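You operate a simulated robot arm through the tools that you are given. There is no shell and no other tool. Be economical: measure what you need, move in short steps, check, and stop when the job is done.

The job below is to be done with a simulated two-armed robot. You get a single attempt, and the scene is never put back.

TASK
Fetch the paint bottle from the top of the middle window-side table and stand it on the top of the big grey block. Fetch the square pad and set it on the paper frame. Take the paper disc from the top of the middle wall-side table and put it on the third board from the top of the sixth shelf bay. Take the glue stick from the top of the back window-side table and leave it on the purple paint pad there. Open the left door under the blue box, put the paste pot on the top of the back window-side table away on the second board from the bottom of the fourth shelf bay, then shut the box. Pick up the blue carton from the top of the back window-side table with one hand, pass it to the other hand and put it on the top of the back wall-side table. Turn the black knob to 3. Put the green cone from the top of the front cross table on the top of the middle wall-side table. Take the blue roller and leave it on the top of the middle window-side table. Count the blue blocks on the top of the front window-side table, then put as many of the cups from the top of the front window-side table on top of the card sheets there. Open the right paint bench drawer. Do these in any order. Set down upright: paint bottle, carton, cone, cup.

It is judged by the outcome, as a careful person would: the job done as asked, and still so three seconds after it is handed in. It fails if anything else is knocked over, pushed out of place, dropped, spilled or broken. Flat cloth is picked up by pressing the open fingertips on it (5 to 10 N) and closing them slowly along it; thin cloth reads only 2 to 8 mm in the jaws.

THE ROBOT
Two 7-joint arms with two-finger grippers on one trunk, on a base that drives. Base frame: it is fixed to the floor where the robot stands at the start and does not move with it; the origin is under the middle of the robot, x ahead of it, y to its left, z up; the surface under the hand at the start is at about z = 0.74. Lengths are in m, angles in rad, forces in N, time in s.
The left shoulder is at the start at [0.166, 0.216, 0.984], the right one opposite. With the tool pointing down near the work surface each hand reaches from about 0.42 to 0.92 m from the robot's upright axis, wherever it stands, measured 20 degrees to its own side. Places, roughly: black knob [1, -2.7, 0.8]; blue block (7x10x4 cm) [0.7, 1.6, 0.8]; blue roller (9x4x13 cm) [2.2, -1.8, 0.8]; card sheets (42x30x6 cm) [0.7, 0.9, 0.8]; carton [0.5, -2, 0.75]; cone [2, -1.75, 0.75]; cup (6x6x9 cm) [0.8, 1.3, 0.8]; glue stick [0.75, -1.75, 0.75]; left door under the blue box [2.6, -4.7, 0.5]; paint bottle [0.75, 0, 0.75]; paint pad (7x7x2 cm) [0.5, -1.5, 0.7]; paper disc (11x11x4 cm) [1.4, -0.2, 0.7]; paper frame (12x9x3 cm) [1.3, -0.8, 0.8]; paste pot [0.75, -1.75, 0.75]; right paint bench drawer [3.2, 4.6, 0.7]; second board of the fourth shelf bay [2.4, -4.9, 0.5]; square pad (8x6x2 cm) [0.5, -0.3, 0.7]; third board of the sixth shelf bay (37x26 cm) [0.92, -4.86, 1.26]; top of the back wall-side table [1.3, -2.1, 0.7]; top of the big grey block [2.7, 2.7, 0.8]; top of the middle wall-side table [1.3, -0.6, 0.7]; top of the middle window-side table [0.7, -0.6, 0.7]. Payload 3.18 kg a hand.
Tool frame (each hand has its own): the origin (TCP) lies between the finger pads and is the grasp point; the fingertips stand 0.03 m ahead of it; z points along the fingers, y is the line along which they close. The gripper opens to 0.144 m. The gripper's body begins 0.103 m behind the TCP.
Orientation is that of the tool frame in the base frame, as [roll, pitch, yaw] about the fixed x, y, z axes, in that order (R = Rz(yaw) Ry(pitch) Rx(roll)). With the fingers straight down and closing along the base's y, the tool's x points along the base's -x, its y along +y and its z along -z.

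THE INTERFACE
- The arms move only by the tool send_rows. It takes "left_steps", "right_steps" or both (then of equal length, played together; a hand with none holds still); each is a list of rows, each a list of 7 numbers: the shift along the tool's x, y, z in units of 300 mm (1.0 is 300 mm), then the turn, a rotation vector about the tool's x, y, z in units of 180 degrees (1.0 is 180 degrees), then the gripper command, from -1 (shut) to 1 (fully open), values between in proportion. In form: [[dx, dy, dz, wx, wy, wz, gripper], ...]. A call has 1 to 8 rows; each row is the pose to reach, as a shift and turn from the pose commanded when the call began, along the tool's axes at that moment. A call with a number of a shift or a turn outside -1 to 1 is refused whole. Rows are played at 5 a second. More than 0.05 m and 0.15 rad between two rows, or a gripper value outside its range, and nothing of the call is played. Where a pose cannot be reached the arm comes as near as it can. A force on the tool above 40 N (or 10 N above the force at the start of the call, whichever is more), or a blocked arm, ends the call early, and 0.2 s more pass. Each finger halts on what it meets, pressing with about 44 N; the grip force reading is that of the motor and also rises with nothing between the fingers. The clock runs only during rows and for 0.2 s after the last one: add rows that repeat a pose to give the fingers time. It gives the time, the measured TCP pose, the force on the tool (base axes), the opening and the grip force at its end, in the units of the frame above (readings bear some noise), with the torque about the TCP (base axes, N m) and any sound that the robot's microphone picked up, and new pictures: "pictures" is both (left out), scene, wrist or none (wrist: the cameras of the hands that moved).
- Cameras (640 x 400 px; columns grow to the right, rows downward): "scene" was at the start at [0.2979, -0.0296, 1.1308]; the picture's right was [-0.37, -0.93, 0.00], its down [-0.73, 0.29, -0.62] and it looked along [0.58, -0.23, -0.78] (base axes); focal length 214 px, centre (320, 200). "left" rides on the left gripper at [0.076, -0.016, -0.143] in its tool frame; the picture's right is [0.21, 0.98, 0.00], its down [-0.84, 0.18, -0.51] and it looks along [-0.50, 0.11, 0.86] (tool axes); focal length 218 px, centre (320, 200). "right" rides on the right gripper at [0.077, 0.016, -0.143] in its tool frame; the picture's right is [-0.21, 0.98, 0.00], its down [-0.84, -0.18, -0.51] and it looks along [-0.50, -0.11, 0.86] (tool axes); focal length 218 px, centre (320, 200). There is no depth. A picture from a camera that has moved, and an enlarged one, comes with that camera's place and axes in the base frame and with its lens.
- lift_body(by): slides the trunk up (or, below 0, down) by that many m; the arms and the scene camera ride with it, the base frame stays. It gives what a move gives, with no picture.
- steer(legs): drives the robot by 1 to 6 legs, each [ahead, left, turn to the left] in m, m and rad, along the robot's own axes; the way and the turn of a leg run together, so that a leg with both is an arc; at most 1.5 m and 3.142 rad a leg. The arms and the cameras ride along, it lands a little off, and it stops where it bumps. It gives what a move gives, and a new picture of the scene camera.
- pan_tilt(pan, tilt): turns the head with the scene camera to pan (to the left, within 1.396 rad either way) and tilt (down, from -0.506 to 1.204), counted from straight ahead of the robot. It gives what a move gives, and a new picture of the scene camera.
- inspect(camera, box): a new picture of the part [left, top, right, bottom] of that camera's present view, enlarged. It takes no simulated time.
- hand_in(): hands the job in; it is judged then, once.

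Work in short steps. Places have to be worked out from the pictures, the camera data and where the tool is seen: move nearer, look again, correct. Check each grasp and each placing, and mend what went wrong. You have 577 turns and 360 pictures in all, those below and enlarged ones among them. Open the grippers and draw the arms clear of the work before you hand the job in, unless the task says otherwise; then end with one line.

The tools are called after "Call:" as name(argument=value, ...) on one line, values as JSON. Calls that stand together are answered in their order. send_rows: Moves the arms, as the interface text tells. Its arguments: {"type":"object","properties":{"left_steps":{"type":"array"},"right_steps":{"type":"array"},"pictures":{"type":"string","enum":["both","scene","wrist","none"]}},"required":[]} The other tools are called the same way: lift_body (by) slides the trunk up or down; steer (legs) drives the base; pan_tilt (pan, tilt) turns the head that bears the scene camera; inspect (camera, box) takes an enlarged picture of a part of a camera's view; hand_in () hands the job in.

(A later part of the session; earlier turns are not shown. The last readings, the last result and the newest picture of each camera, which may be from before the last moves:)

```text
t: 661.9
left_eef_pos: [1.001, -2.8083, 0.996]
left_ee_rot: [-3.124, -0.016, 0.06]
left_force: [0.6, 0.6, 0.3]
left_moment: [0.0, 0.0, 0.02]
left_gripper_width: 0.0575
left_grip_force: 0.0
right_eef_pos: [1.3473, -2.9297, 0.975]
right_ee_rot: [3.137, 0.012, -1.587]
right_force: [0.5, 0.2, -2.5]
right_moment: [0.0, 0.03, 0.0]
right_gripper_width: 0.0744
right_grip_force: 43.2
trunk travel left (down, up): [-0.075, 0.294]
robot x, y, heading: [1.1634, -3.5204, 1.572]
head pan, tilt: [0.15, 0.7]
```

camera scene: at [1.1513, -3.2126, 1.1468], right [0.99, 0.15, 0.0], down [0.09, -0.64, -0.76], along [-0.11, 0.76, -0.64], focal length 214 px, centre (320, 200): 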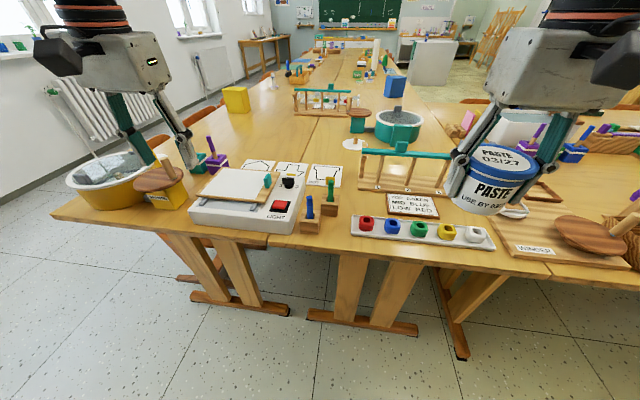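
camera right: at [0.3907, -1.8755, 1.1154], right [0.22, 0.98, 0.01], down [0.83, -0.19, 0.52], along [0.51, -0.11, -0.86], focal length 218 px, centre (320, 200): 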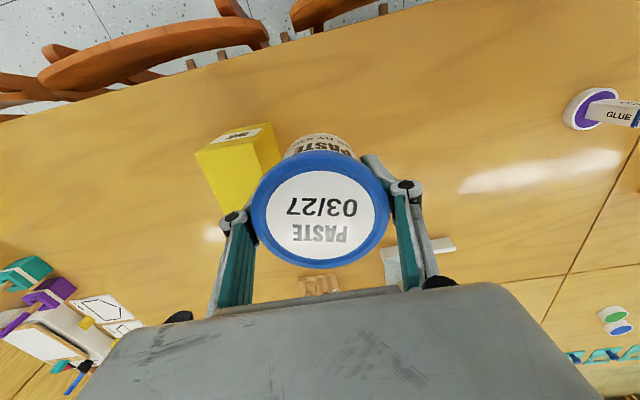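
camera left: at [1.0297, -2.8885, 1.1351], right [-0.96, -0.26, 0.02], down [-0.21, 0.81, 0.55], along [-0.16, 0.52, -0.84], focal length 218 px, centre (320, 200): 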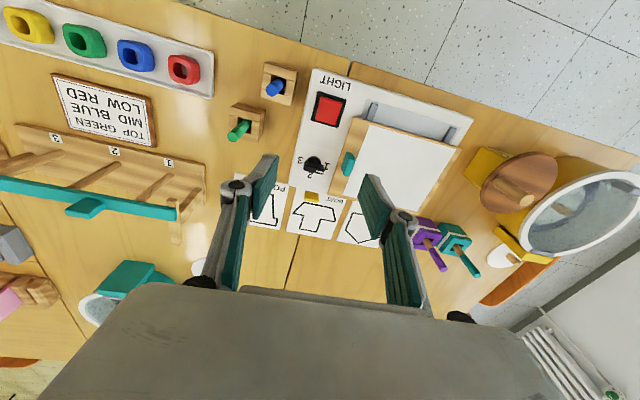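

Yaw is right. Move over the knob and down to z 0.90 for a check.

Call:
send_rows(left_steps=[[-0.005, -0.1, 0.05, 0, 0, 0.01, -0.3], [-0.013, -0.207, 0.1, 0, 0, 0.019, -0.4], [-0.013, -0.207, 0.2, 0, 0, 0.019, -0.4], [-0.013, -0.207, 0.3, 0, 0, 0.019, -0.4], [-0.013, -0.207, 0.3, 0, 0, 0.019, -0.4]], pictures="wrist")

```text
t: 663.1
left_eef_pos: [0.9957, -2.7438, 0.9099]
left_ee_rot: [-3.12, -0.013, -0.002]
left_force: [0.5, 0.1, 0.5]
left_moment: [0.02, 0.03, -0.02]
left_gripper_width: 0.0432
left_grip_force: 0.0
right_eef_pos: [1.3488, -2.9302, 0.9761]
right_ee_rot: [3.135, 0.013, -1.588]
right_force: [0.6, 0.6, -3.6]
right_moment: [0.01, 0.02, -0.01]
right_gripper_width: 0.0741
right_grip_force: 44.2
trunk travel left (down, up): [-0.075, 0.294]
robot x, y, heading: [1.159, -3.5198, 1.563]
head pan, tilt: [0.15, 0.7]
camera left: at [1.0702, -2.7299, 1.0549], right [0.21, -0.98, -0.02], down [-0.85, -0.19, 0.49], along [-0.48, -0.09, -0.87], focal length 218 px, centre (320, 200)
```

left: 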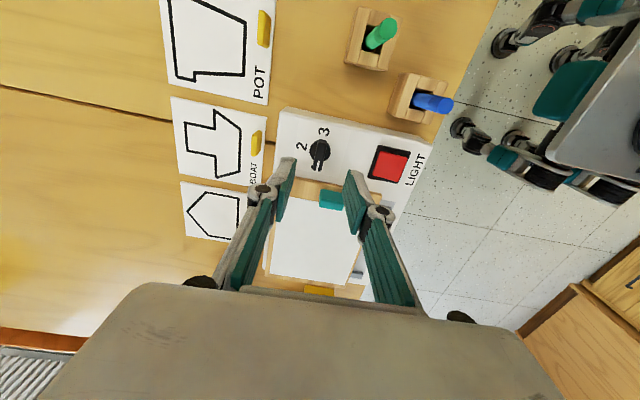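

Aligned with the knob. Lower to TCP z≈0.836 and close on the bar.

Call:
send_rows(left_steps=[[0, 0, 0.1, 0, 0, 0, -0.4], [0, 0, 0.2, 0, 0, 0, -0.4], [0, 0, 0.245, 0, 0, 0, -0.4], [0, 0, 0.245, 0, 0, 0, -0.8], [0, 0, 0.245, 0, 0, 0, -1], [0, 0, 0.245, 0, 0, 0, -1]], pictures="wrist")

```text
t: 664.5
left_eef_pos: [0.9974, -2.7429, 0.8342]
left_ee_rot: [-3.124, -0.014, -0.004]
left_force: [-0.8, -6.1, -1.5]
left_moment: [-0.23, -0.17, 0.01]
left_gripper_width: 0.0106
left_grip_force: 41.2
right_eef_pos: [1.3484, -2.9292, 0.9745]
right_ee_rot: [3.138, 0.011, -1.589]
right_force: [-0.2, -0.7, -3.5]
right_moment: [-0.01, 0.01, 0.01]
right_gripper_width: 0.0743
right_grip_force: 44.2
trunk travel left (down, up): [-0.075, 0.294]
robot x, y, heading: [1.1597, -3.5185, 1.567]
head pan, tilt: [0.15, 0.7]
camera left: at [1.0704, -2.7285, 0.9789], right [0.21, -0.98, -0.01], down [-0.85, -0.19, 0.49], along [-0.48, -0.09, -0.87], focal length 218 px, centre (320, 200)
```

left: 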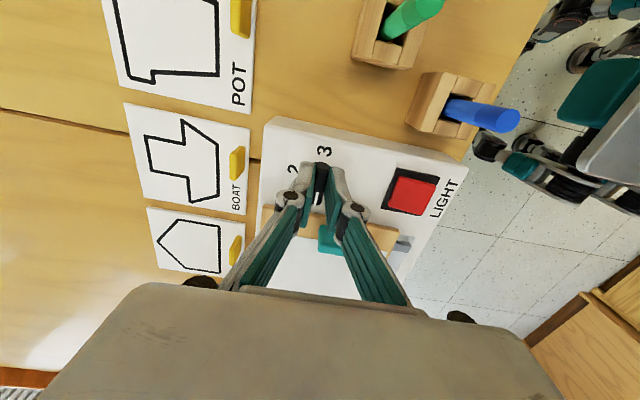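

Bar gripped (10.6 mm). Turn clockwise 60° first and check.

Call:
send_rows(left_steps=[[0, 0, 0, 0, 0, 0.042, -1], [0, 0, 0, 0, 0, 0.083, -1], [0, 0, 0, 0, 0, 0.125, -1], [0, 0, 0, 0, 0, 0.167, -1], [0, 0, 0, 0, 0, 0.208, -1], [0, 0, 0, 0, 0, 0.25, -1], [0, 0, 0, 0, 0, 0.292, -1], [0, 0, 0, 0, 0, 0.333, -1]], pictures="none")

```text
t: 666.3
left_eef_pos: [0.9934, -2.7469, 0.8351]
left_ee_rot: [-3.125, 0.004, -1.048]
left_force: [-7.4, -30.5, -8.2]
left_moment: [-1.33, -0.05, 0.09]
left_gripper_width: 0.0107
left_grip_force: 40.9
right_eef_pos: [1.3462, -2.9315, 0.974]
right_ee_rot: [3.138, 0.011, -1.588]
right_force: [0.1, 0.0, -2.7]
right_moment: [-0.04, 0.0, -0.01]
right_gripper_width: 0.0742
right_grip_force: 44.4
trunk travel left (down, up): [-0.075, 0.294]
robot x, y, heading: [1.1623, -3.5205, 1.568]
head pan, tilt: [0.15, 0.7]
```

Turning works; the knob axis seems ~4 mm toward −y. I correct that and continue another 60°.

Call:
send_rows(left_steps=[[0.012, 0.007, 0, 0, 0, 0, -1], [0.012, 0.007, 0, 0, 0, 0.042, -1], [0.012, 0.007, 0, 0, 0, 0.083, -1], [0.012, 0.007, 0, 0, 0, 0.125, -1], [0.012, 0.007, 0, 0, 0, 0.167, -1], [0.012, 0.007, 0, 0, 0, 0.208, -1], [0.012, 0.007, 0, 0, 0, 0.25, -1], [0.012, 0.007, 0, 0, 0, 0.292, -1]], pictures="wrist")

```text
t: 668.1
left_eef_pos: [0.9927, -2.747, 0.8346]
left_ee_rot: [-3.129, 0.024, -1.637]
left_force: [-26.3, -1.2, 1.1]
left_moment: [-0.28, 0.76, 0.1]
left_gripper_width: 0.0107
left_grip_force: 41.3
left hand out of reach, approached as far as the arm can: row 6, 7, 8
right_eef_pos: [1.3455, -2.9305, 0.9743]
right_ee_rot: [3.14, 0.012, -1.589]
right_force: [0.1, -0.4, -3.2]
right_moment: [-0.03, 0.03, 0.01]
right_gripper_width: 0.0737
right_grip_force: 44.0
trunk travel left (down, up): [-0.075, 0.294]
robot x, y, heading: [1.1595, -3.521, 1.567]
head pan, tilt: [0.15, 0.7]
camera left: at [1.001, -2.8267, 0.9762], right [-0.99, -0.14, -0.02], down [-0.13, 0.84, 0.53], along [-0.06, 0.52, -0.85], focal length 218 px, centre (320, 200)
```

left: 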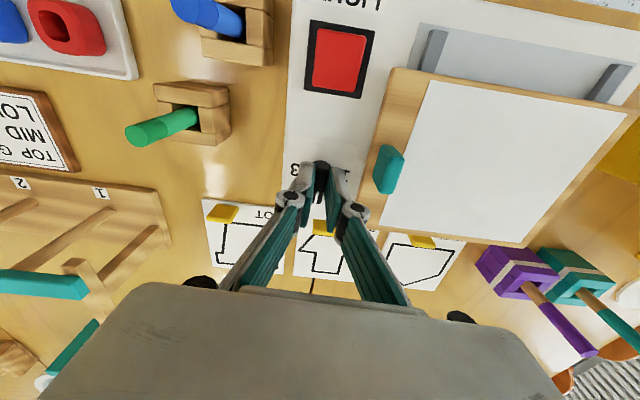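

Now at 2 with the wrist at its limit. I release with a small opening, rise, yaw the hand back −90°, and regrip the bar by its ends.

Call:
send_rows(left_steps=[[0, 0, 0, 0, 0, 0, -0.8], [0, 0, 0, 0, 0, 0, -0.65], [0, 0, -0.1, 0, 0, 0, -0.65], [0, 0, -0.2, 0, 0, 0, -0.65], [0, 0, -0.25, 0, 0, -0.042, -0.3], [0, 0, -0.25, 0, 0, -0.083, -0.3], [0, 0, -0.25, 0, 0, -0.125, -0.3], [0, 0, -0.25, 0, 0, -0.167, -0.3]], pictures="none")

Call:
send_rows(left_steps=[[0, 0, 0, 0, 0, -0.042, -0.2], [0, 0, 0, 0, 0, -0.083, -0.2], [0, 0, 0, 0, 0, -0.125, -0.2], [0, 0, 0, 0, 0, -0.167, -0.2], [0, 0, 0, 0, 0, -0.208, -0.2], [0, 0, 0, 0, 0, -0.25, -0.2], [0, 0, 0, 0, 0, -0.292, -0.2], [0, 0, 0, 0, 0, -0.333, -0.2]], pictures="wrist")

Call:
inspect(camera="left", box=[280, 120, 380, 190])

```text
t: 669.9
left_eef_pos: [0.9972, -2.7476, 0.9102]
left_ee_rot: [-3.121, 0.01, -1.112]
left_force: [-0.7, 0.3, -0.1]
left_moment: [0.0, 0.01, -0.01]
left_gripper_width: 0.0504
left_grip_force: 0.0
left hand out of reach, approached as far as the arm can: row 3, 4
right_eef_pos: [1.3475, -2.9303, 0.9749]
right_ee_rot: [3.139, 0.011, -1.589]
right_force: [1.0, 0.5, -2.3]
right_moment: [-0.02, 0.01, 0.0]
right_gripper_width: 0.0744
right_grip_force: 44.1
trunk travel left (down, up): [-0.075, 0.294]
robot x, y, heading: [1.1634, -3.5181, 1.565]
head pan, tilt: [0.15, 0.7]
```

```text
t: 671.7
left_eef_pos: [0.9955, -2.7492, 0.9096]
left_ee_rot: [-3.122, -0.012, -0.064]
left_force: [-0.4, -0.2, -0.7]
left_moment: [0.04, -0.02, 0.01]
left_gripper_width: 0.0576
left_grip_force: 0.1
right_eef_pos: [1.3469, -2.9308, 0.974]
right_ee_rot: [3.138, 0.011, -1.588]
right_force: [0.1, -0.5, -4.4]
right_moment: [-0.05, 0.02, 0.02]
right_gripper_width: 0.0739
right_grip_force: 43.5
trunk travel left (down, up): [-0.075, 0.294]
robot x, y, heading: [1.166, -3.521, 1.571]
head pan, tilt: [0.15, 0.7]
camera left: at [1.0698, -2.7398, 1.0539], right [0.14, -0.99, -0.02], down [-0.86, -0.13, 0.49], along [-0.49, -0.06, -0.87], focal length 218 px, centre (320, 200)
```

left: 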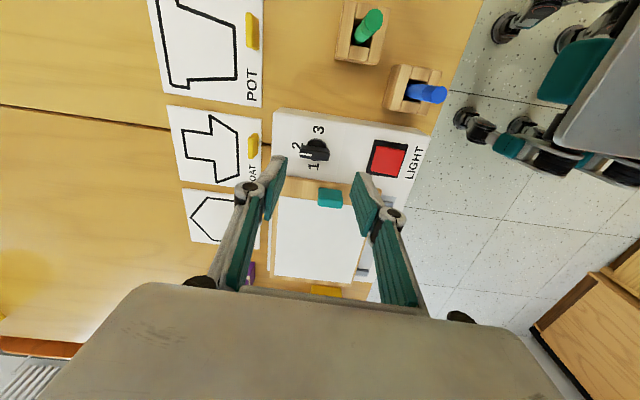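

```text
5.71 times, centred on (330, 155) of left
camera zoom: at [1.0698, -2.7398, 1.0539], right [0.14, -0.99, -0.02], down [-0.86, -0.13, 0.49], along [-0.49, -0.06, -0.87], focal length 1247 px, centre (263, 457)
```

zoom: 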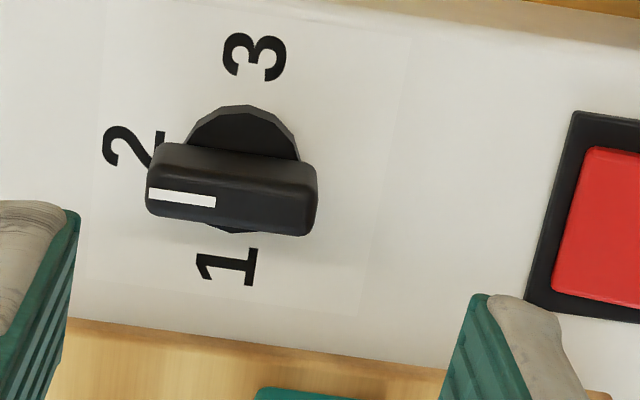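

The mark is at 2. I align over the axis ([0.994,-2.743]), lower, and close on the bar ends.

Call:
send_rows(left_steps=[[-0.005, -0.022, 0.08, 0, 0, 0, -0.2], [-0.005, -0.022, 0.17, 0, 0, 0, -0.2], [-0.005, -0.022, 0.245, 0, 0, 0, -0.2], [-0.005, -0.022, 0.245, 0, 0, 0, -0.5], [-0.005, -0.022, 0.245, 0, 0, 0, -0.8], [-0.005, -0.022, 0.245, 0, 0, 0, -0.8]], pictures="wrist")

```text
t: 673.1
left_eef_pos: [0.9954, -2.7419, 0.8357]
left_ee_rot: [-3.123, -0.013, -0.066]
left_force: [-0.7, -2.5, -2.3]
left_moment: [0.06, 0.4, 0.05]
left_gripper_width: 0.0343
left_grip_force: 45.1
right_eef_pos: [1.3477, -2.9286, 0.9745]
right_ee_rot: [3.14, 0.01, -1.589]
right_force: [0.1, -0.2, -3.1]
right_moment: [-0.01, 0.0, 0.03]
right_gripper_width: 0.0744
right_grip_force: 43.8
trunk travel left (down, up): [-0.075, 0.294]
robot x, y, heading: [1.1549, -3.5228, 1.567]
head pan, tilt: [0.15, 0.7]
camera left: at [1.0695, -2.7328, 0.9801], right [0.14, -0.99, -0.02], down [-0.86, -0.13, 0.49], along [-0.49, -0.06, -0.87], focal length 218 px, centre (320, 200)
```

left: 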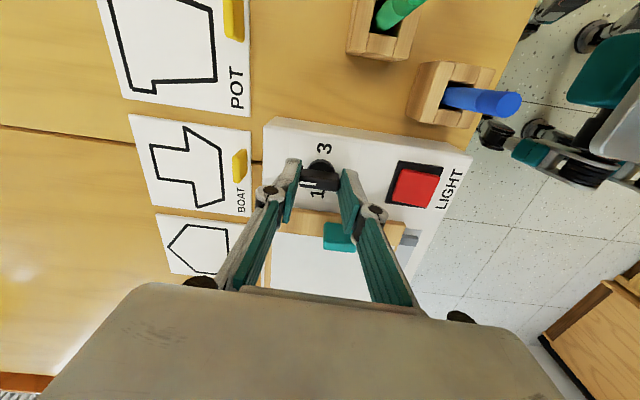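

Gripped by the ends (34 mm). Turn clockwise 60°, then the remaining 30°.

Call:
send_rows(left_steps=[[0, 0, 0, 0, 0, 0.042, -0.8], [0, 0, 0, 0, 0, 0.083, -0.8], [0, 0, 0, 0, 0, 0.125, -0.8], [0, 0, 0, 0, 0, 0.167, -0.8], [0, 0, 0, 0, 0, 0.208, -0.8], [0, 0, 0, 0, 0, 0.25, -0.8], [0, 0, 0, 0, 0, 0.292, -0.8], [0, 0, 0, 0, 0, 0.333, -0.8]], pictures="none")

Call:
send_rows(left_steps=[[0, 0, 0, 0, 0, 0.042, -0.8], [0, 0, 0, 0, 0, 0.083, -0.8], [0, 0, 0, 0, 0, 0.125, -0.8], [0, 0, 0, 0, 0, 0.16, -0.8]], pictures="none")

```text
t: 674.9
left_eef_pos: [0.9931, -2.7434, 0.8353]
left_ee_rot: [-3.124, 0.005, -1.116]
left_force: [-0.6, -24.6, -7.4]
left_moment: [-1.22, -0.33, 0.04]
left_gripper_width: 0.0335
left_grip_force: 44.8
right_eef_pos: [1.3483, -2.9298, 0.9743]
right_ee_rot: [3.139, 0.01, -1.59]
right_force: [-0.9, 0.6, -3.6]
right_moment: [-0.05, 0.01, -0.03]
right_gripper_width: 0.0741
right_grip_force: 43.9
trunk travel left (down, up): [-0.075, 0.294]
robot x, y, heading: [1.1595, -3.5209, 1.57]
head pan, tilt: [0.15, 0.7]
```

```text
t: 675.9
left_eef_pos: [0.9934, -2.7433, 0.8365]
left_ee_rot: [-3.127, 0.017, -1.611]
left_force: [-5.2, -25.7, -11.9]
left_moment: [-0.81, 0.51, 0.64]
left_gripper_width: 0.0339
left_grip_force: 44.9
right_eef_pos: [1.3483, -2.9313, 0.9742]
right_ee_rot: [3.138, 0.01, -1.588]
right_force: [0.2, 0.5, -2.6]
right_moment: [-0.01, 0.05, 0.01]
right_gripper_width: 0.0743
right_grip_force: 43.9
trunk travel left (down, up): [-0.075, 0.294]
robot x, y, heading: [1.1619, -3.5216, 1.569]
head pan, tilt: [0.15, 0.7]
```

Turn completed. Release slightly, rise and check the mark.

Call:
send_rows(left_steps=[[0, 0, 0, 0, 0, 0, -0.6], [0, 0, 0, 0, 0, 0, -0.4], [0, 0, -0.08, 0, 0, 0, -0.4], [0.02, 0, -0.2, 0, 0, 0, -0.4], [0.1, 0, -0.3, 0, 0, 0, -0.4], [0.2, 0, -0.36, 0, 0, 0, -0.4]], pictures="none")

Call:
inspect(camera="left", box=[260, 130, 380, 210])

```text
t: 677.3
left_eef_pos: [0.9922, -2.8015, 0.9479]
left_ee_rot: [-3.134, 0.017, -1.615]
left_force: [0.2, 0.5, -0.1]
left_moment: [-0.02, 0.09, 0.0]
left_gripper_width: 0.045
left_grip_force: 0.2
left hand out of reach, approached as far as the arm can: row 3, 4, 5
right_eef_pos: [1.352, -2.9299, 0.9741]
right_ee_rot: [3.135, 0.011, -1.588]
right_force: [2.0, -0.2, -3.0]
right_moment: [0.01, 0.12, 0.01]
right_gripper_width: 0.0737
right_grip_force: 44.3
trunk travel left (down, up): [-0.075, 0.294]
robot x, y, heading: [1.1613, -3.5236, 1.563]
head pan, tilt: [0.15, 0.7]
```

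```text
5.00 times, centred on (320, 170) of left
camera zoom: at [1.002, -2.8808, 1.0892], right [-0.99, -0.16, -0.01], down [-0.15, 0.84, 0.52], along [-0.07, 0.52, -0.85], focal length 1091 px, centre (320, 350)
```

zoom: 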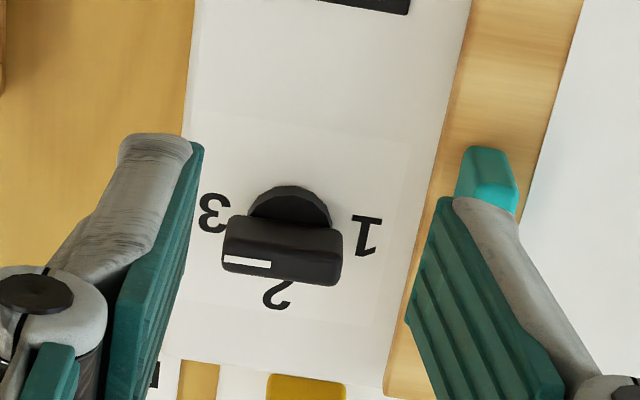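

The mark points to 3. Now I go to the window-side aisle to set the pot down and regrip it with a tilted hand.

Call:
steer(legs=[[-0.12, 0, 0], [0, 1.45, 0], [1.45, 0, 0], [0.1, 0, 0], [0, 0, -1.57]])

Call:
pan_tilt(pan=-0.05, tilt=0.8)

```text
t: 702.6
left_eef_pos: [0.3829, -1.8921, 0.9473]
left_ee_rot: [-3.126, 0.022, 3.113]
left_force: [-0.3, -0.6, -0.2]
left_moment: [0.0, 0.0, 0.01]
left_gripper_width: 0.043
left_grip_force: 0.0
right_eef_pos: [0.2586, -2.2521, 0.9737]
right_ee_rot: [3.137, 0.012, 3.14]
right_force: [-0.8, 0.3, -2.8]
right_moment: [0.01, 0.06, -0.01]
right_gripper_width: 0.074
right_grip_force: 44.2
trunk travel left (down, up): [-0.075, 0.294]
robot x, y, heading: [-0.3332, -2.0793, 0.006]
head pan, tilt: [0.15, 0.7]
camera scene: at [-0.0228, -2.0605, 1.1467], right [0.16, -0.99, 0.0], down [-0.64, -0.1, -0.76], along [0.75, 0.12, -0.64], focal length 214 px, centre (320, 200)
```

scene: 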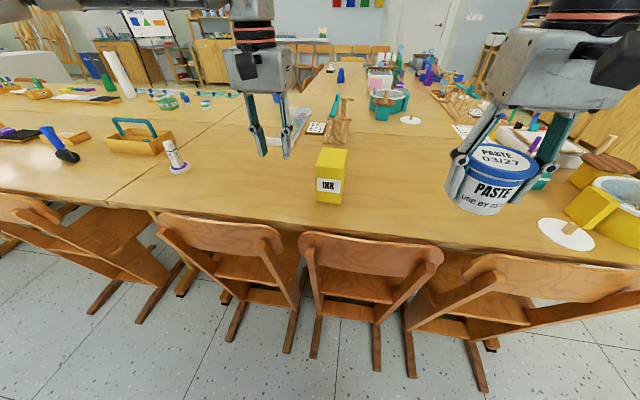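

```text
t: 703.3
left_eef_pos: [0.3826, -1.8922, 0.9472]
left_ee_rot: [-3.127, 0.02, 3.111]
left_force: [0.1, 1.0, 0.0]
left_moment: [-0.02, 0.0, 0.02]
left_gripper_width: 0.0434
left_grip_force: 0.1
right_eef_pos: [0.2598, -2.2523, 0.9738]
right_ee_rot: [3.138, 0.01, 3.141]
right_force: [0.6, 0.0, -3.5]
right_moment: [-0.02, 0.04, 0.0]
right_gripper_width: 0.0741
right_grip_force: 44.1
trunk travel left (down, up): [-0.075, 0.294]
robot x, y, heading: [-0.3348, -2.0735, 0.009]
head pan, tilt: [-0.051, 0.799]
camera scene: at [-0.026, -2.0771, 1.1384], right [-0.04, -1.0, 0.0], down [-0.72, 0.03, -0.7], along [0.7, -0.03, -0.72], focal length 214 px, centre (320, 200)
```

scene: 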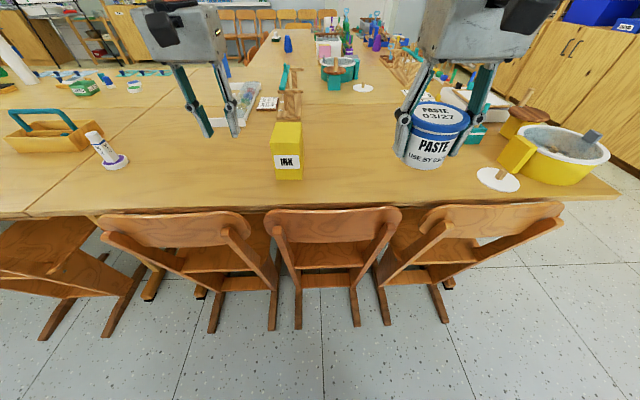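

I set the pot down at about [0.5,-2.24], where the carton stood.

Call:
steer(legs=[[0.13, 0, 0]])

Call:
send_rows(right_steps=[[-0.1, 0, 0.1, 0, 0, 0, -0.2], [-0.2, 0, 0.2, 0, 0, 0, -0.2], [-0.3, 0, 0.3, 0, 0, 0, -0.2], [-0.35, 0, 0.42, 0, 0, 0, -0.2], [-0.35, 0, 0.54, 0, 0, 0, -0.2], [-0.35, 0, 0.56, 0, 0, 0, -0.2], [-0.35, 0, 0.57, 0, 0, 0, -0.2]], pictures="wrist")

```text
t: 704.6
left_eef_pos: [0.5107, -1.8907, 0.9476]
left_ee_rot: [-3.126, 0.022, 3.112]
left_force: [0.5, 0.2, -0.9]
left_moment: [-0.02, -0.01, -0.01]
left_gripper_width: 0.043
left_grip_force: 0.0
right_eef_pos: [0.3873, -2.2522, 0.9738]
right_ee_rot: [3.137, 0.01, 3.139]
right_force: [0.2, 0.5, -4.1]
right_moment: [-0.01, 0.02, -0.02]
right_gripper_width: 0.0741
right_grip_force: 44.0
trunk travel left (down, up): [-0.075, 0.294]
robot x, y, heading: [-0.2054, -2.0721, 0.01]
head pan, tilt: [-0.051, 0.799]
camera scene: at [0.1015, -2.076, 1.1386], right [-0.04, -1.0, 0.0], down [-0.72, 0.03, -0.7], along [0.7, -0.03, -0.72], focal length 214 px, centre (320, 200)
```

scene: 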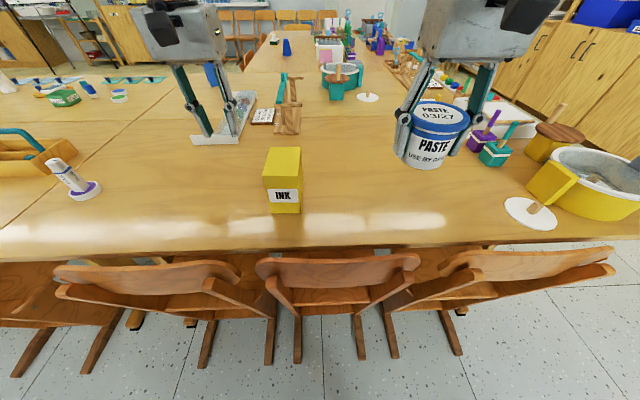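

```text
t: 706.2
left_eef_pos: [0.5116, -1.891, 0.9467]
left_ee_rot: [-3.129, 0.021, 3.112]
left_force: [0.7, 0.5, 0.0]
left_moment: [0.02, -0.01, 0.0]
left_gripper_width: 0.0432
left_grip_force: 0.1
right_eef_pos: [0.4931, -2.2504, 0.8029]
right_ee_rot: [3.138, 0.01, 3.137]
right_force: [-0.9, 0.2, -3.6]
right_moment: [0.03, 0.03, 0.01]
right_gripper_width: 0.0745
right_grip_force: 44.0
trunk travel left (down, up): [-0.075, 0.294]
robot x, y, heading: [-0.2033, -2.074, 0.008]
head pan, tilt: [-0.051, 0.799]
camera right: at [0.4164, -2.2356, 0.944], right [0.21, 0.98, 0.01], down [0.84, -0.18, 0.52], along [0.51, -0.1, -0.86], focal length 218 px, centre (320, 200)
```

right: 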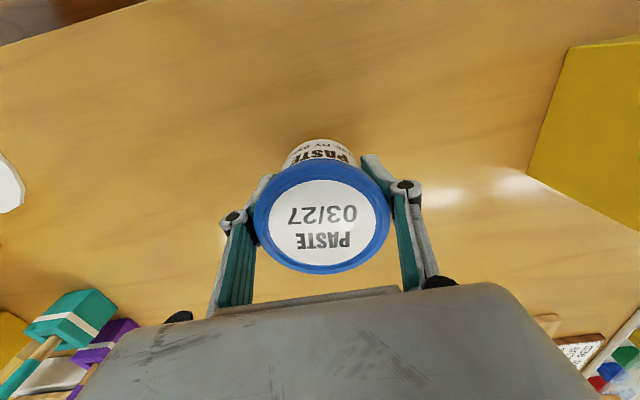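

Clear spot. Lower to contact.

Call:
send_rows(right_steps=[[0, 0, 0.025, 0, 0, 0, -0.2], [0, 0, 0.04, 0, 0, 0, -0.2], [0, 0, 0.05, 0, 0, 0, -0.2], [0, 0, 0.06, 0, 0, 0, -0.2], [0, 0, 0.07, 0, 0, 0, -0.2], [0, 0, 0.08, 0, 0, 0, -0.2]], pictures="none")

```text
t: 707.6
left_eef_pos: [0.5106, -1.8905, 0.9485]
left_ee_rot: [-3.127, 0.021, 3.112]
left_force: [-0.5, 0.8, -0.1]
left_moment: [0.01, 0.05, 0.05]
left_gripper_width: 0.0433
left_grip_force: 0.1
right_eef_pos: [0.493, -2.2511, 0.7811]
right_ee_rot: [3.136, 0.012, 3.138]
right_force: [0.3, -0.1, -0.9]
right_moment: [-0.09, 0.04, 0.04]
right_gripper_width: 0.0743
right_grip_force: 43.7
trunk travel left (down, up): [-0.075, 0.294]
robot x, y, heading: [-0.2072, -2.076, 0.008]
head pan, tilt: [-0.051, 0.799]
```

Just touching (weight taken). A touch lower, then release and rise.

Call:
send_rows(right_steps=[[0, 0, 0.006, 0, 0, 0, -0.2], [0, 0, 0.006, 0, 0, 0, 0.1], [0, 0, 0.006, 0, 0, 0, 0.5], [0, 0, -0.05, 0, 0, 0, 0.6], [0, 0, -0.18, 0, 0, 0, 0.6], [0, 0, -0.3, 0, 0, 0, 0.6], [0.1, 0, -0.4, 0, 0, 0, 0.6], [0.22, 0, -0.48, 0, 0, 0, 0.6]], pictures="wrist")

```text
t: 709.4
left_eef_pos: [0.5096, -1.8906, 0.9486]
left_ee_rot: [-3.129, 0.022, 3.111]
left_force: [0.0, 0.0, 0.0]
left_moment: [-0.01, -0.04, 0.02]
left_gripper_width: 0.0431
left_grip_force: 0.1
right_eef_pos: [0.4254, -2.2498, 0.9224]
right_ee_rot: [3.139, 0.012, 3.139]
right_force: [-0.5, 0.8, 0.7]
right_moment: [-0.03, 0.01, 0.0]
right_gripper_width: 0.1151
right_grip_force: 0.1
trunk travel left (down, up): [-0.075, 0.294]
robot x, y, heading: [-0.2048, -2.0734, 0.012]
head pan, tilt: [-0.051, 0.799]
camera right: at [0.3472, -2.2345, 1.0636], right [0.21, 0.98, 0.01], down [0.84, -0.18, 0.52], along [0.51, -0.1, -0.86], focal length 218 px, centre (320, 200)
```

right: 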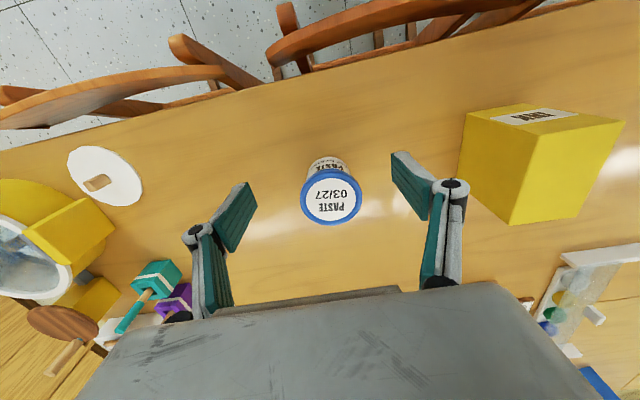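

Pot stands. I tilt the right hand 45° behind it.

Call:
send_rows(right_steps=[[0.015, 0, 0.01, 0, -0.042, 0, 0.6], [0.03, 0, 0.02, 0, -0.083, 0, 0.6], [0.045, 0, 0.03, 0, -0.125, 0, 0.6], [0.06, 0, 0.04, 0, -0.167, 0, 0.6], [0.075, 0, 0.05, 0, -0.208, 0, 0.6], [0.093, 0, 0.067, 0, -0.25, 0, 0.6]], pictures="wrist")

```text
t: 710.8
left_eef_pos: [0.5114, -1.8908, 0.9474]
left_ee_rot: [-3.129, 0.021, 3.112]
left_force: [-0.1, 0.3, 0.9]
left_moment: [-0.02, 0.02, -0.02]
left_gripper_width: 0.0433
left_grip_force: 0.0
right_eef_pos: [0.3986, -2.2511, 0.9039]
right_ee_rot: [3.133, 0.798, 3.132]
right_force: [0.4, 1.1, 0.1]
right_moment: [-0.02, 0.0, 0.01]
right_gripper_width: 0.1151
right_grip_force: 0.0
trunk travel left (down, up): [-0.075, 0.294]
robot x, y, heading: [-0.207, -2.0729, 0.014]
head pan, tilt: [-0.051, 0.799]
camera right: at [0.243, -2.2351, 0.948], right [0.15, 0.98, 0.15], down [0.22, -0.19, 0.96], along [0.96, -0.11, -0.25], focal length 218 px, centre (320, 200)
```

right: 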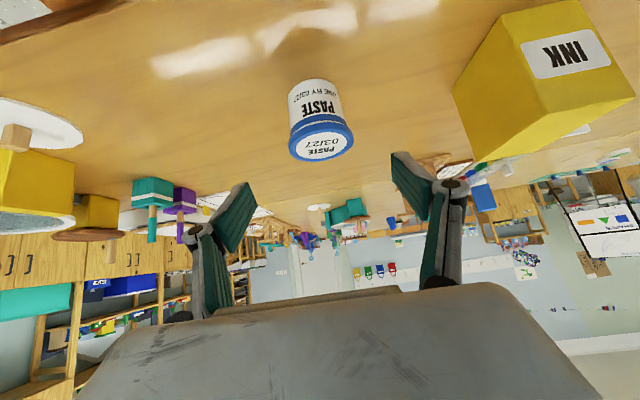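

Pot centre [0.497,-2.25]. Advance along the fingers to straddle it low, then close.

Call:
send_rows(right_steps=[[0.087, 0, 0.08, 0, 0, 0, 0.6], [0.087, 0, 0.2, 0, 0, 0, 0.6], [0.087, 0, 0.33, 0, 0, 0, 0.6], [0.087, 0, 0.44, 0, 0, 0, 0.6], [0.087, 0, 0.489, 0, 0, 0, 0.6], [0.087, 0, 0.489, 0, 0, 0, 0.6]], pictures="wrist")

```text
t: 712.2
left_eef_pos: [0.5104, -1.8922, 0.9479]
left_ee_rot: [-3.126, 0.021, 3.112]
left_force: [0.2, 0.3, -0.7]
left_moment: [-0.02, -0.01, -0.02]
left_gripper_width: 0.043
left_grip_force: 0.0
right_eef_pos: [0.4854, -2.2515, 0.7832]
right_ee_rot: [3.136, 0.795, 3.134]
right_force: [-0.7, 0.2, -0.3]
right_moment: [0.0, -0.01, 0.01]
right_gripper_width: 0.1153
right_grip_force: 0.0
trunk travel left (down, up): [-0.075, 0.294]
robot x, y, heading: [-0.2077, -2.0722, 0.01]
head pan, tilt: [-0.051, 0.799]
camera right: at [0.3299, -2.235, 0.8263], right [0.15, 0.98, 0.15], down [0.23, -0.18, 0.96], along [0.96, -0.11, -0.25], focal length 218 px, centre (320, 200)
```

right: 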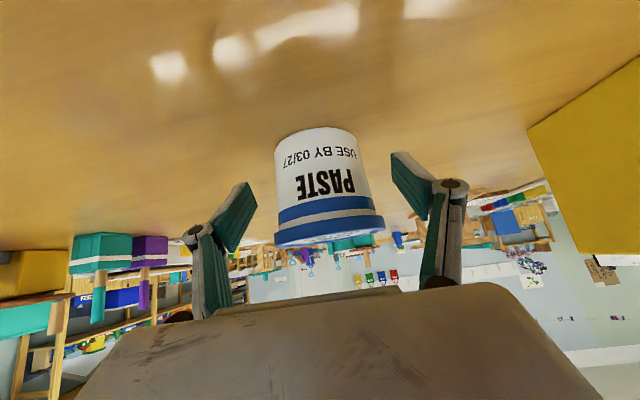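

Well placed. Close and lift.

Call:
send_rows(right_steps=[[0, 0, 0, 0, 0, 0, 0.3], [0, 0, 0, 0, 0, 0, 0.0], [0, 0, 0, 0, 0, 0, -0.2], [0, 0, 0, 0, 0, 0, -0.3], [0, 0, 0, 0, 0, 0, -0.3]], pictures="none")

Call:
send_rows(right_steps=[[-0.07, 0, -0.07, 0, 0, 0, -0.3], [-0.16, 0, -0.16, 0, 0, 0, -0.3], [-0.25, 0, -0.26, 0, 0, 0, -0.3], [-0.3, 0, -0.38, 0, 0, 0, -0.3], [-0.33, 0, -0.48, 0, 0, 0, -0.3]], pictures="wrist")

```text
t: 713.4
left_eef_pos: [0.5097, -1.8913, 0.948]
left_ee_rot: [-3.128, 0.021, 3.113]
left_force: [-1.4, -0.4, -0.3]
left_moment: [0.0, 0.01, 0.0]
left_gripper_width: 0.0431
left_grip_force: 0.0
right_eef_pos: [0.4839, -2.2504, 0.7832]
right_ee_rot: [3.137, 0.797, 3.134]
right_force: [0.2, 1.3, 0.8]
right_moment: [-0.01, -0.02, 0.04]
right_gripper_width: 0.0727
right_grip_force: 44.2
trunk travel left (down, up): [-0.075, 0.294]
robot x, y, heading: [-0.2082, -2.0747, 0.01]
head pan, tilt: [-0.051, 0.799]
```

```text
t: 714.6
left_eef_pos: [0.51, -1.8902, 0.9496]
left_ee_rot: [-3.127, 0.022, 3.113]
left_force: [0.4, 0.9, 0.3]
left_moment: [0.02, -0.04, 0.02]
left_gripper_width: 0.0433
left_grip_force: 0.1
right_eef_pos: [0.4495, -2.2538, 0.9543]
right_ee_rot: [3.136, 0.795, 3.134]
right_force: [-0.4, 0.8, -3.2]
right_moment: [-0.01, 0.03, 0.01]
right_gripper_width: 0.0726
right_grip_force: 44.2
trunk travel left (down, up): [-0.075, 0.294]
robot x, y, heading: [-0.2077, -2.0735, 0.007]
head pan, tilt: [-0.051, 0.799]
camera right: at [0.2939, -2.2372, 0.9986], right [0.15, 0.98, 0.15], down [0.23, -0.18, 0.96], along [0.96, -0.11, -0.25], focal length 218 px, centre (320, 200)
```

right: 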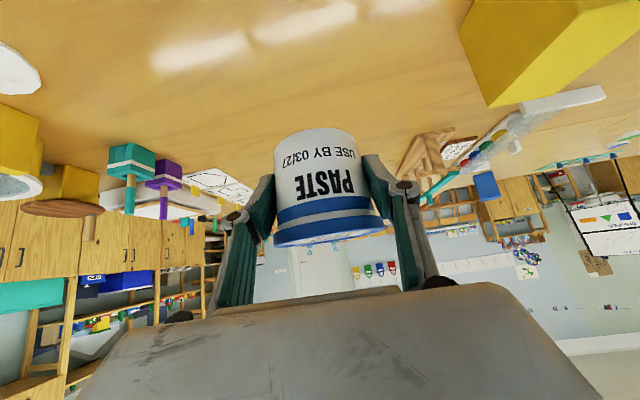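

Pot regripped with a 45° tilt. Drive to the cabinet: down the aisle, along the corridor to x≈2.45, and turn to face the shelf.

Call:
steer(legs=[[-0.15, 0, 0], [0, -1.45, 0], [0, -0.15, 0], [1.45, 0, 0], [1.35, 0, 0], [0, 0, -1.575]])

Call:
pan_tilt(pan=0.0, tilt=0.6)

```text
t: 746.9
left_eef_pos: [2.6795, -4.3031, 0.9465]
left_ee_rot: [-3.127, 0.02, 1.595]
left_force: [-0.3, 0.5, 0.1]
left_moment: [0.0, -0.04, 0.01]
left_gripper_width: 0.0433
left_grip_force: 0.2
right_eef_pos: [2.3128, -4.2617, 0.9555]
right_ee_rot: [3.137, 0.796, 1.617]
right_force: [-1.1, 1.0, -3.6]
right_moment: [0.08, 0.0, 0.01]
right_gripper_width: 0.0724
right_grip_force: 44.0
trunk travel left (down, up): [-0.075, 0.294]
robot x, y, heading: [2.4566, -3.5993, -1.509]
head pan, tilt: [-0.051, 0.799]
camera scene: at [2.4753, -3.9048, 1.1384], right [-1.0, -0.01, 0.0], down [-0.01, 0.72, -0.7], along [0.01, -0.7, -0.72], focal length 214 px, centre (320, 200)
```

scene: 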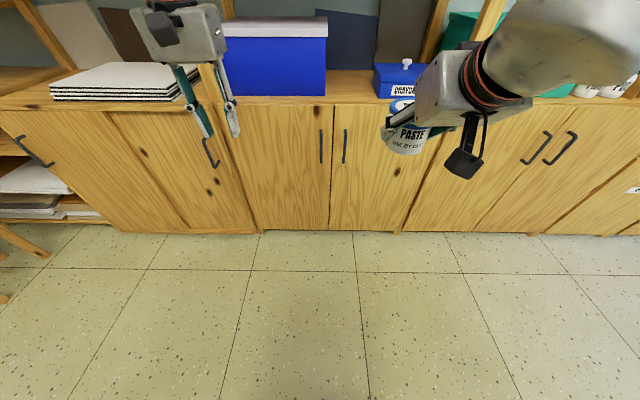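

```text
t: 747.6
left_eef_pos: [2.6797, -4.3042, 0.947]
left_ee_rot: [-3.129, 0.023, 1.595]
left_force: [-0.2, 0.7, 0.2]
left_moment: [0.01, -0.03, 0.0]
left_gripper_width: 0.043
left_grip_force: 0.1
right_eef_pos: [2.3134, -4.2611, 0.9533]
right_ee_rot: [3.137, 0.798, 1.617]
right_force: [0.1, -0.9, -3.3]
right_moment: [0.06, 0.02, -0.04]
right_gripper_width: 0.0727
right_grip_force: 43.7
trunk travel left (down, up): [-0.075, 0.294]
robot x, y, heading: [2.4587, -3.5971, -1.505]
head pan, tilt: [0.0, 0.6]
camera scene: at [2.4801, -3.9123, 1.1552], right [-1.0, -0.06, 0.0], down [-0.04, 0.56, -0.82], along [0.05, -0.82, -0.57], focal length 214 px, centre (320, 200)
```

scene: 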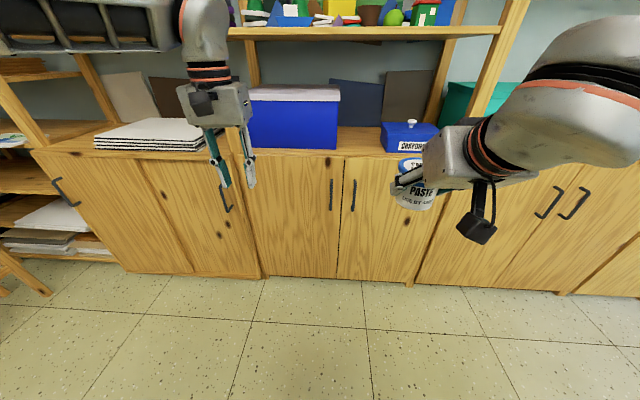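

Left door handle: vertical bar at ≈[2.48,-4.66], z 0.59–0.74; door face y≈-4.70. I move closer and slightly right.

Call:
steer(legs=[[0, 0, -0.065], [0.22, -0.1, 0]])

Call:
send_rows(left_steps=[[0.05, -0.05, 0.07, 0, -0.042, 0, 0], [0.1, -0.1, 0.14, 0, -0.083, 0, 0], [0.15, -0.15, 0.21, 0, -0.125, 0, 0], [0.17, -0.2, 0.28, 0, -0.167, 0, 0], [0.17, -0.25, 0.36, 0, -0.208, 0, 0], [0.17, -0.3, 0.43, 0, -0.25, 0, 0]], pictures="wrist")

```text
t: 749.9
left_eef_pos: [2.5339, -4.5393, 0.9489]
left_ee_rot: [-3.129, 0.02, 1.534]
left_force: [-0.5, 0.2, -0.3]
left_moment: [0.0, 0.0, 0.03]
left_gripper_width: 0.0434
left_grip_force: 0.1
right_eef_pos: [2.172, -4.4757, 0.955]
right_ee_rot: [3.138, 0.795, 1.558]
right_force: [-0.3, -0.1, -4.2]
right_moment: [0.04, 0.01, 0.02]
right_gripper_width: 0.0725
right_grip_force: 43.7
trunk travel left (down, up): [-0.075, 0.294]
robot x, y, heading: [2.3577, -3.8221, -1.567]
head pan, tilt: [0.0, 0.6]
camera scene: at [2.3606, -4.1365, 1.1553], right [-1.0, 0.0, 0.0], down [0.0, 0.57, -0.82], along [0.0, -0.82, -0.57], focal length 214 px, centre (320, 200)
```

scene: 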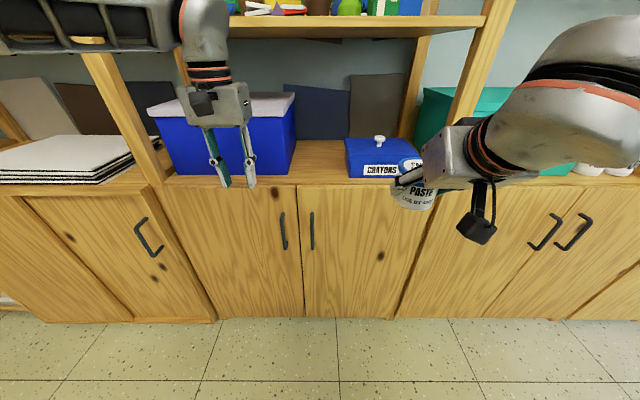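

```text
t: 751.3
left_eef_pos: [2.4449, -4.4875, 0.8204]
left_ee_rot: [-3.12, 0.808, 1.547]
left_force: [1.1, 0.0, 0.1]
left_moment: [0.02, -0.03, 0.01]
left_gripper_width: 0.0719
left_grip_force: 0.1
right_eef_pos: [2.1721, -4.476, 0.9528]
right_ee_rot: [3.134, 0.793, 1.555]
right_force: [-1.0, -0.3, -3.0]
right_moment: [0.04, 0.01, 0.04]
right_gripper_width: 0.0723
right_grip_force: 43.6
trunk travel left (down, up): [-0.075, 0.294]
robot x, y, heading: [2.3585, -3.8202, -1.566]
head pan, tilt: [0.0, 0.6]
camera left: at [2.4342, -4.3294, 0.8642], right [0.98, 0.11, -0.17], down [0.19, -0.22, 0.96], along [0.07, -0.97, -0.24], focal length 218 px, centre (320, 200)
```

left: 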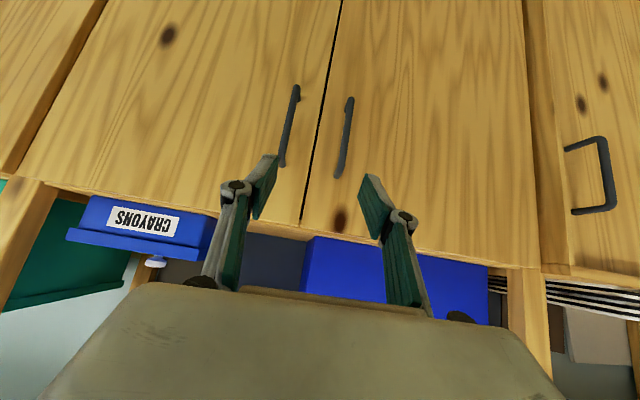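

Handle mid at ≈[2.477,-4.623,0.69]. I shift sideways and advance along the fingers around the bar.

Call:
send_rows(left_steps=[[0, 0.07, 0, 0, 0, 0, -0.1], [0, 0.13, 0.08, 0, 0, 0, -0.2], [0, 0.13, 0.22, 0, 0, 0, -0.2], [0, 0.13, 0.36, 0, 0, 0, -0.2], [0, 0.13, 0.5, 0, 0, 0, -0.2], [0, 0.13, 0.5, 0, 0, 0, -0.2]], pictures="wrist")

```text
t: 752.7
left_eef_pos: [2.4789, -4.5967, 0.716]
left_ee_rot: [-3.122, 0.809, 1.548]
left_force: [0.8, 0.9, -0.1]
left_moment: [-0.03, 0.01, 0.0]
left_gripper_width: 0.0575
left_grip_force: 0.1
right_eef_pos: [2.1735, -4.474, 0.9547]
right_ee_rot: [3.137, 0.795, 1.557]
right_force: [-0.4, 0.5, -2.1]
right_moment: [0.06, 0.02, 0.02]
right_gripper_width: 0.0726
right_grip_force: 43.8
trunk travel left (down, up): [-0.075, 0.294]
robot x, y, heading: [2.3567, -3.8206, -1.567]
head pan, tilt: [0.0, 0.6]
camera left: at [2.4694, -4.4387, 0.7604], right [0.98, 0.11, -0.16], down [0.18, -0.22, 0.96], along [0.07, -0.97, -0.24], focal length 218 px, centre (320, 200)
```

left: 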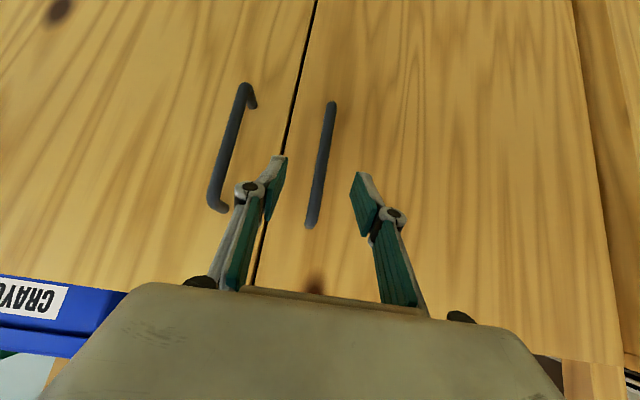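

Bar centred between the fingers. Advance 3 cm and close.

Call:
send_rows(left_steps=[[0, 0, 0.05, 0, 0, 0, -0.2], [0, 0, 0.1, 0, 0, 0, -0.2], [0, 0, 0.1, 0, 0, 0, -0.6], [0, 0, 0.1, 0, 0, 0, -0.9], [0, 0, 0.1, 0, 0, 0, -1], [0, 0, 0.1, 0, 0, 0, -1]], pictures="wrist")

```text
t: 754.1
left_eef_pos: [2.4807, -4.6185, 0.6923]
left_ee_rot: [-3.123, 0.806, 1.553]
left_force: [10.2, -1.3, -0.8]
left_moment: [-0.05, -0.18, 0.27]
left_gripper_width: 0.0118
left_grip_force: 42.2
right_eef_pos: [2.1732, -4.4754, 0.9533]
right_ee_rot: [3.138, 0.795, 1.559]
right_force: [-0.2, 0.1, -4.1]
right_moment: [0.04, -0.02, 0.0]
right_gripper_width: 0.0723
right_grip_force: 44.0
trunk travel left (down, up): [-0.075, 0.294]
robot x, y, heading: [2.3579, -3.8184, -1.565]
head pan, tilt: [0.0, 0.6]
camera left: at [2.4695, -4.4614, 0.7368], right [0.98, 0.11, -0.16], down [0.19, -0.22, 0.96], along [0.07, -0.97, -0.24], focal length 218 px, centre (320, 200)
```

left: 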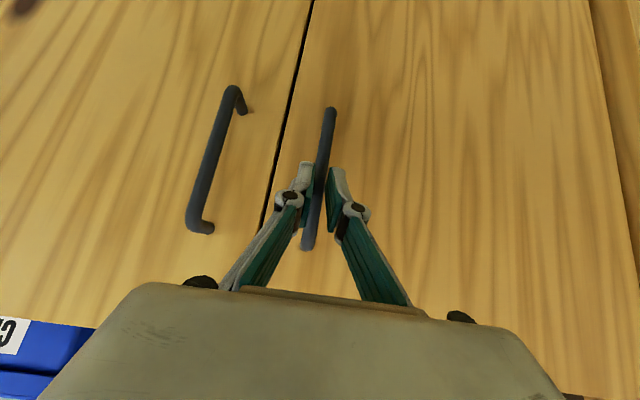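

Handle gripped. The hinge is at x≈2.80; I pull along the arc to about 30°.

Call:
send_rows(left_steps=[[0.064, 0.012, -0.067, 0, 0, 0, -1], [0.127, 0.032, -0.134, 0, 0, 0, -1], [0.188, 0.06, -0.199, 0, 0, 0, -1], [0.248, 0.096, -0.262, 0, 0, 0, -1], [0.305, 0.139, -0.323, 0, 0, 0, -1], [0.36, 0.19, -0.381, 0, 0, 0, -1]], pictures="scene")

```text
t: 755.5
left_eef_pos: [2.5249, -4.4747, 0.7113]
left_ee_rot: [-3.132, 0.781, 1.546]
left_force: [-4.6, -5.7, -52.3]
left_moment: [1.26, 0.94, -1.35]
left_gripper_width: 0.0112
left_grip_force: 40.0
left hand out of reach, approached as far as the arm can: row 5, 6
right_eef_pos: [2.1737, -4.478, 0.9511]
right_ee_rot: [3.135, 0.794, 1.559]
right_force: [0.7, -0.2, -2.4]
right_moment: [0.04, 0.02, -0.01]
right_gripper_width: 0.0725
right_grip_force: 44.0
trunk travel left (down, up): [-0.075, 0.294]
robot x, y, heading: [2.3612, -3.8217, -1.569]
head pan, tilt: [0.0, 0.6]
camera scene: at [2.3614, -4.1386, 1.154], right [-1.0, 0.0, 0.0], down [0.0, 0.57, -0.82], along [0.0, -0.82, -0.57], focal length 214 px, centre (320, 200)
```

scene: 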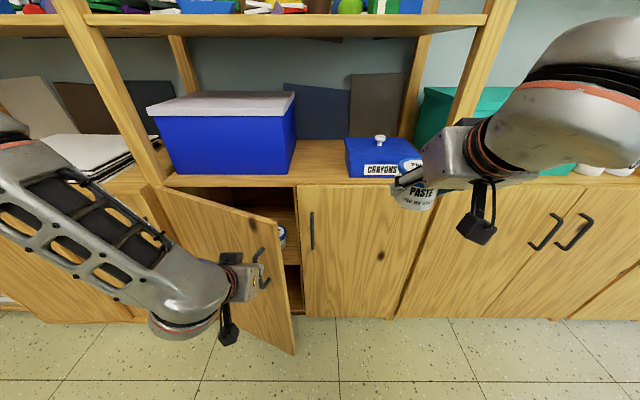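

Door is open ~28°. I release the handle here and will push the door further from its inner side.

Call:
send_rows(left_steps=[[0, 0, 0, 0, 0, 0, -0.7], [0, 0, 0, 0, 0, 0, -0.4], [0, 0, -0.08, 0, 0, 0, -0.3], [0, 0, -0.16, 0, 0, 0, -0.3], [0, 0, -0.24, 0, 0, 0, -0.3]], pictures="wrist")

```text
t: 756.7
left_eef_pos: [2.53, -4.4245, 0.7658]
left_ee_rot: [-3.12, 0.808, 1.547]
left_force: [0.6, 0.5, 0.0]
left_moment: [0.0, 0.0, 0.0]
left_gripper_width: 0.0505
left_grip_force: 0.0
right_eef_pos: [2.1744, -4.4751, 0.9541]
right_ee_rot: [3.137, 0.795, 1.557]
right_force: [0.9, -0.2, -3.4]
right_moment: [0.07, 0.05, -0.01]
right_gripper_width: 0.0723
right_grip_force: 43.8
trunk travel left (down, up): [-0.075, 0.294]
robot x, y, heading: [2.3599, -3.8239, -1.565]
head pan, tilt: [0.0, 0.6]
camera left: at [2.5194, -4.2671, 0.8108], right [0.98, 0.11, -0.16], down [0.19, -0.22, 0.96], along [0.07, -0.97, -0.24], focal length 218 px, centre (320, 200)
```

left: 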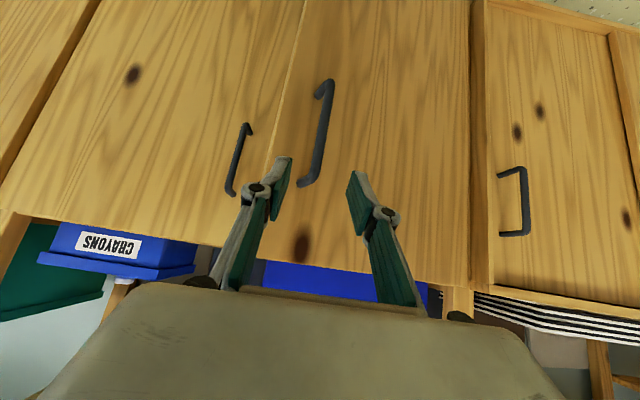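

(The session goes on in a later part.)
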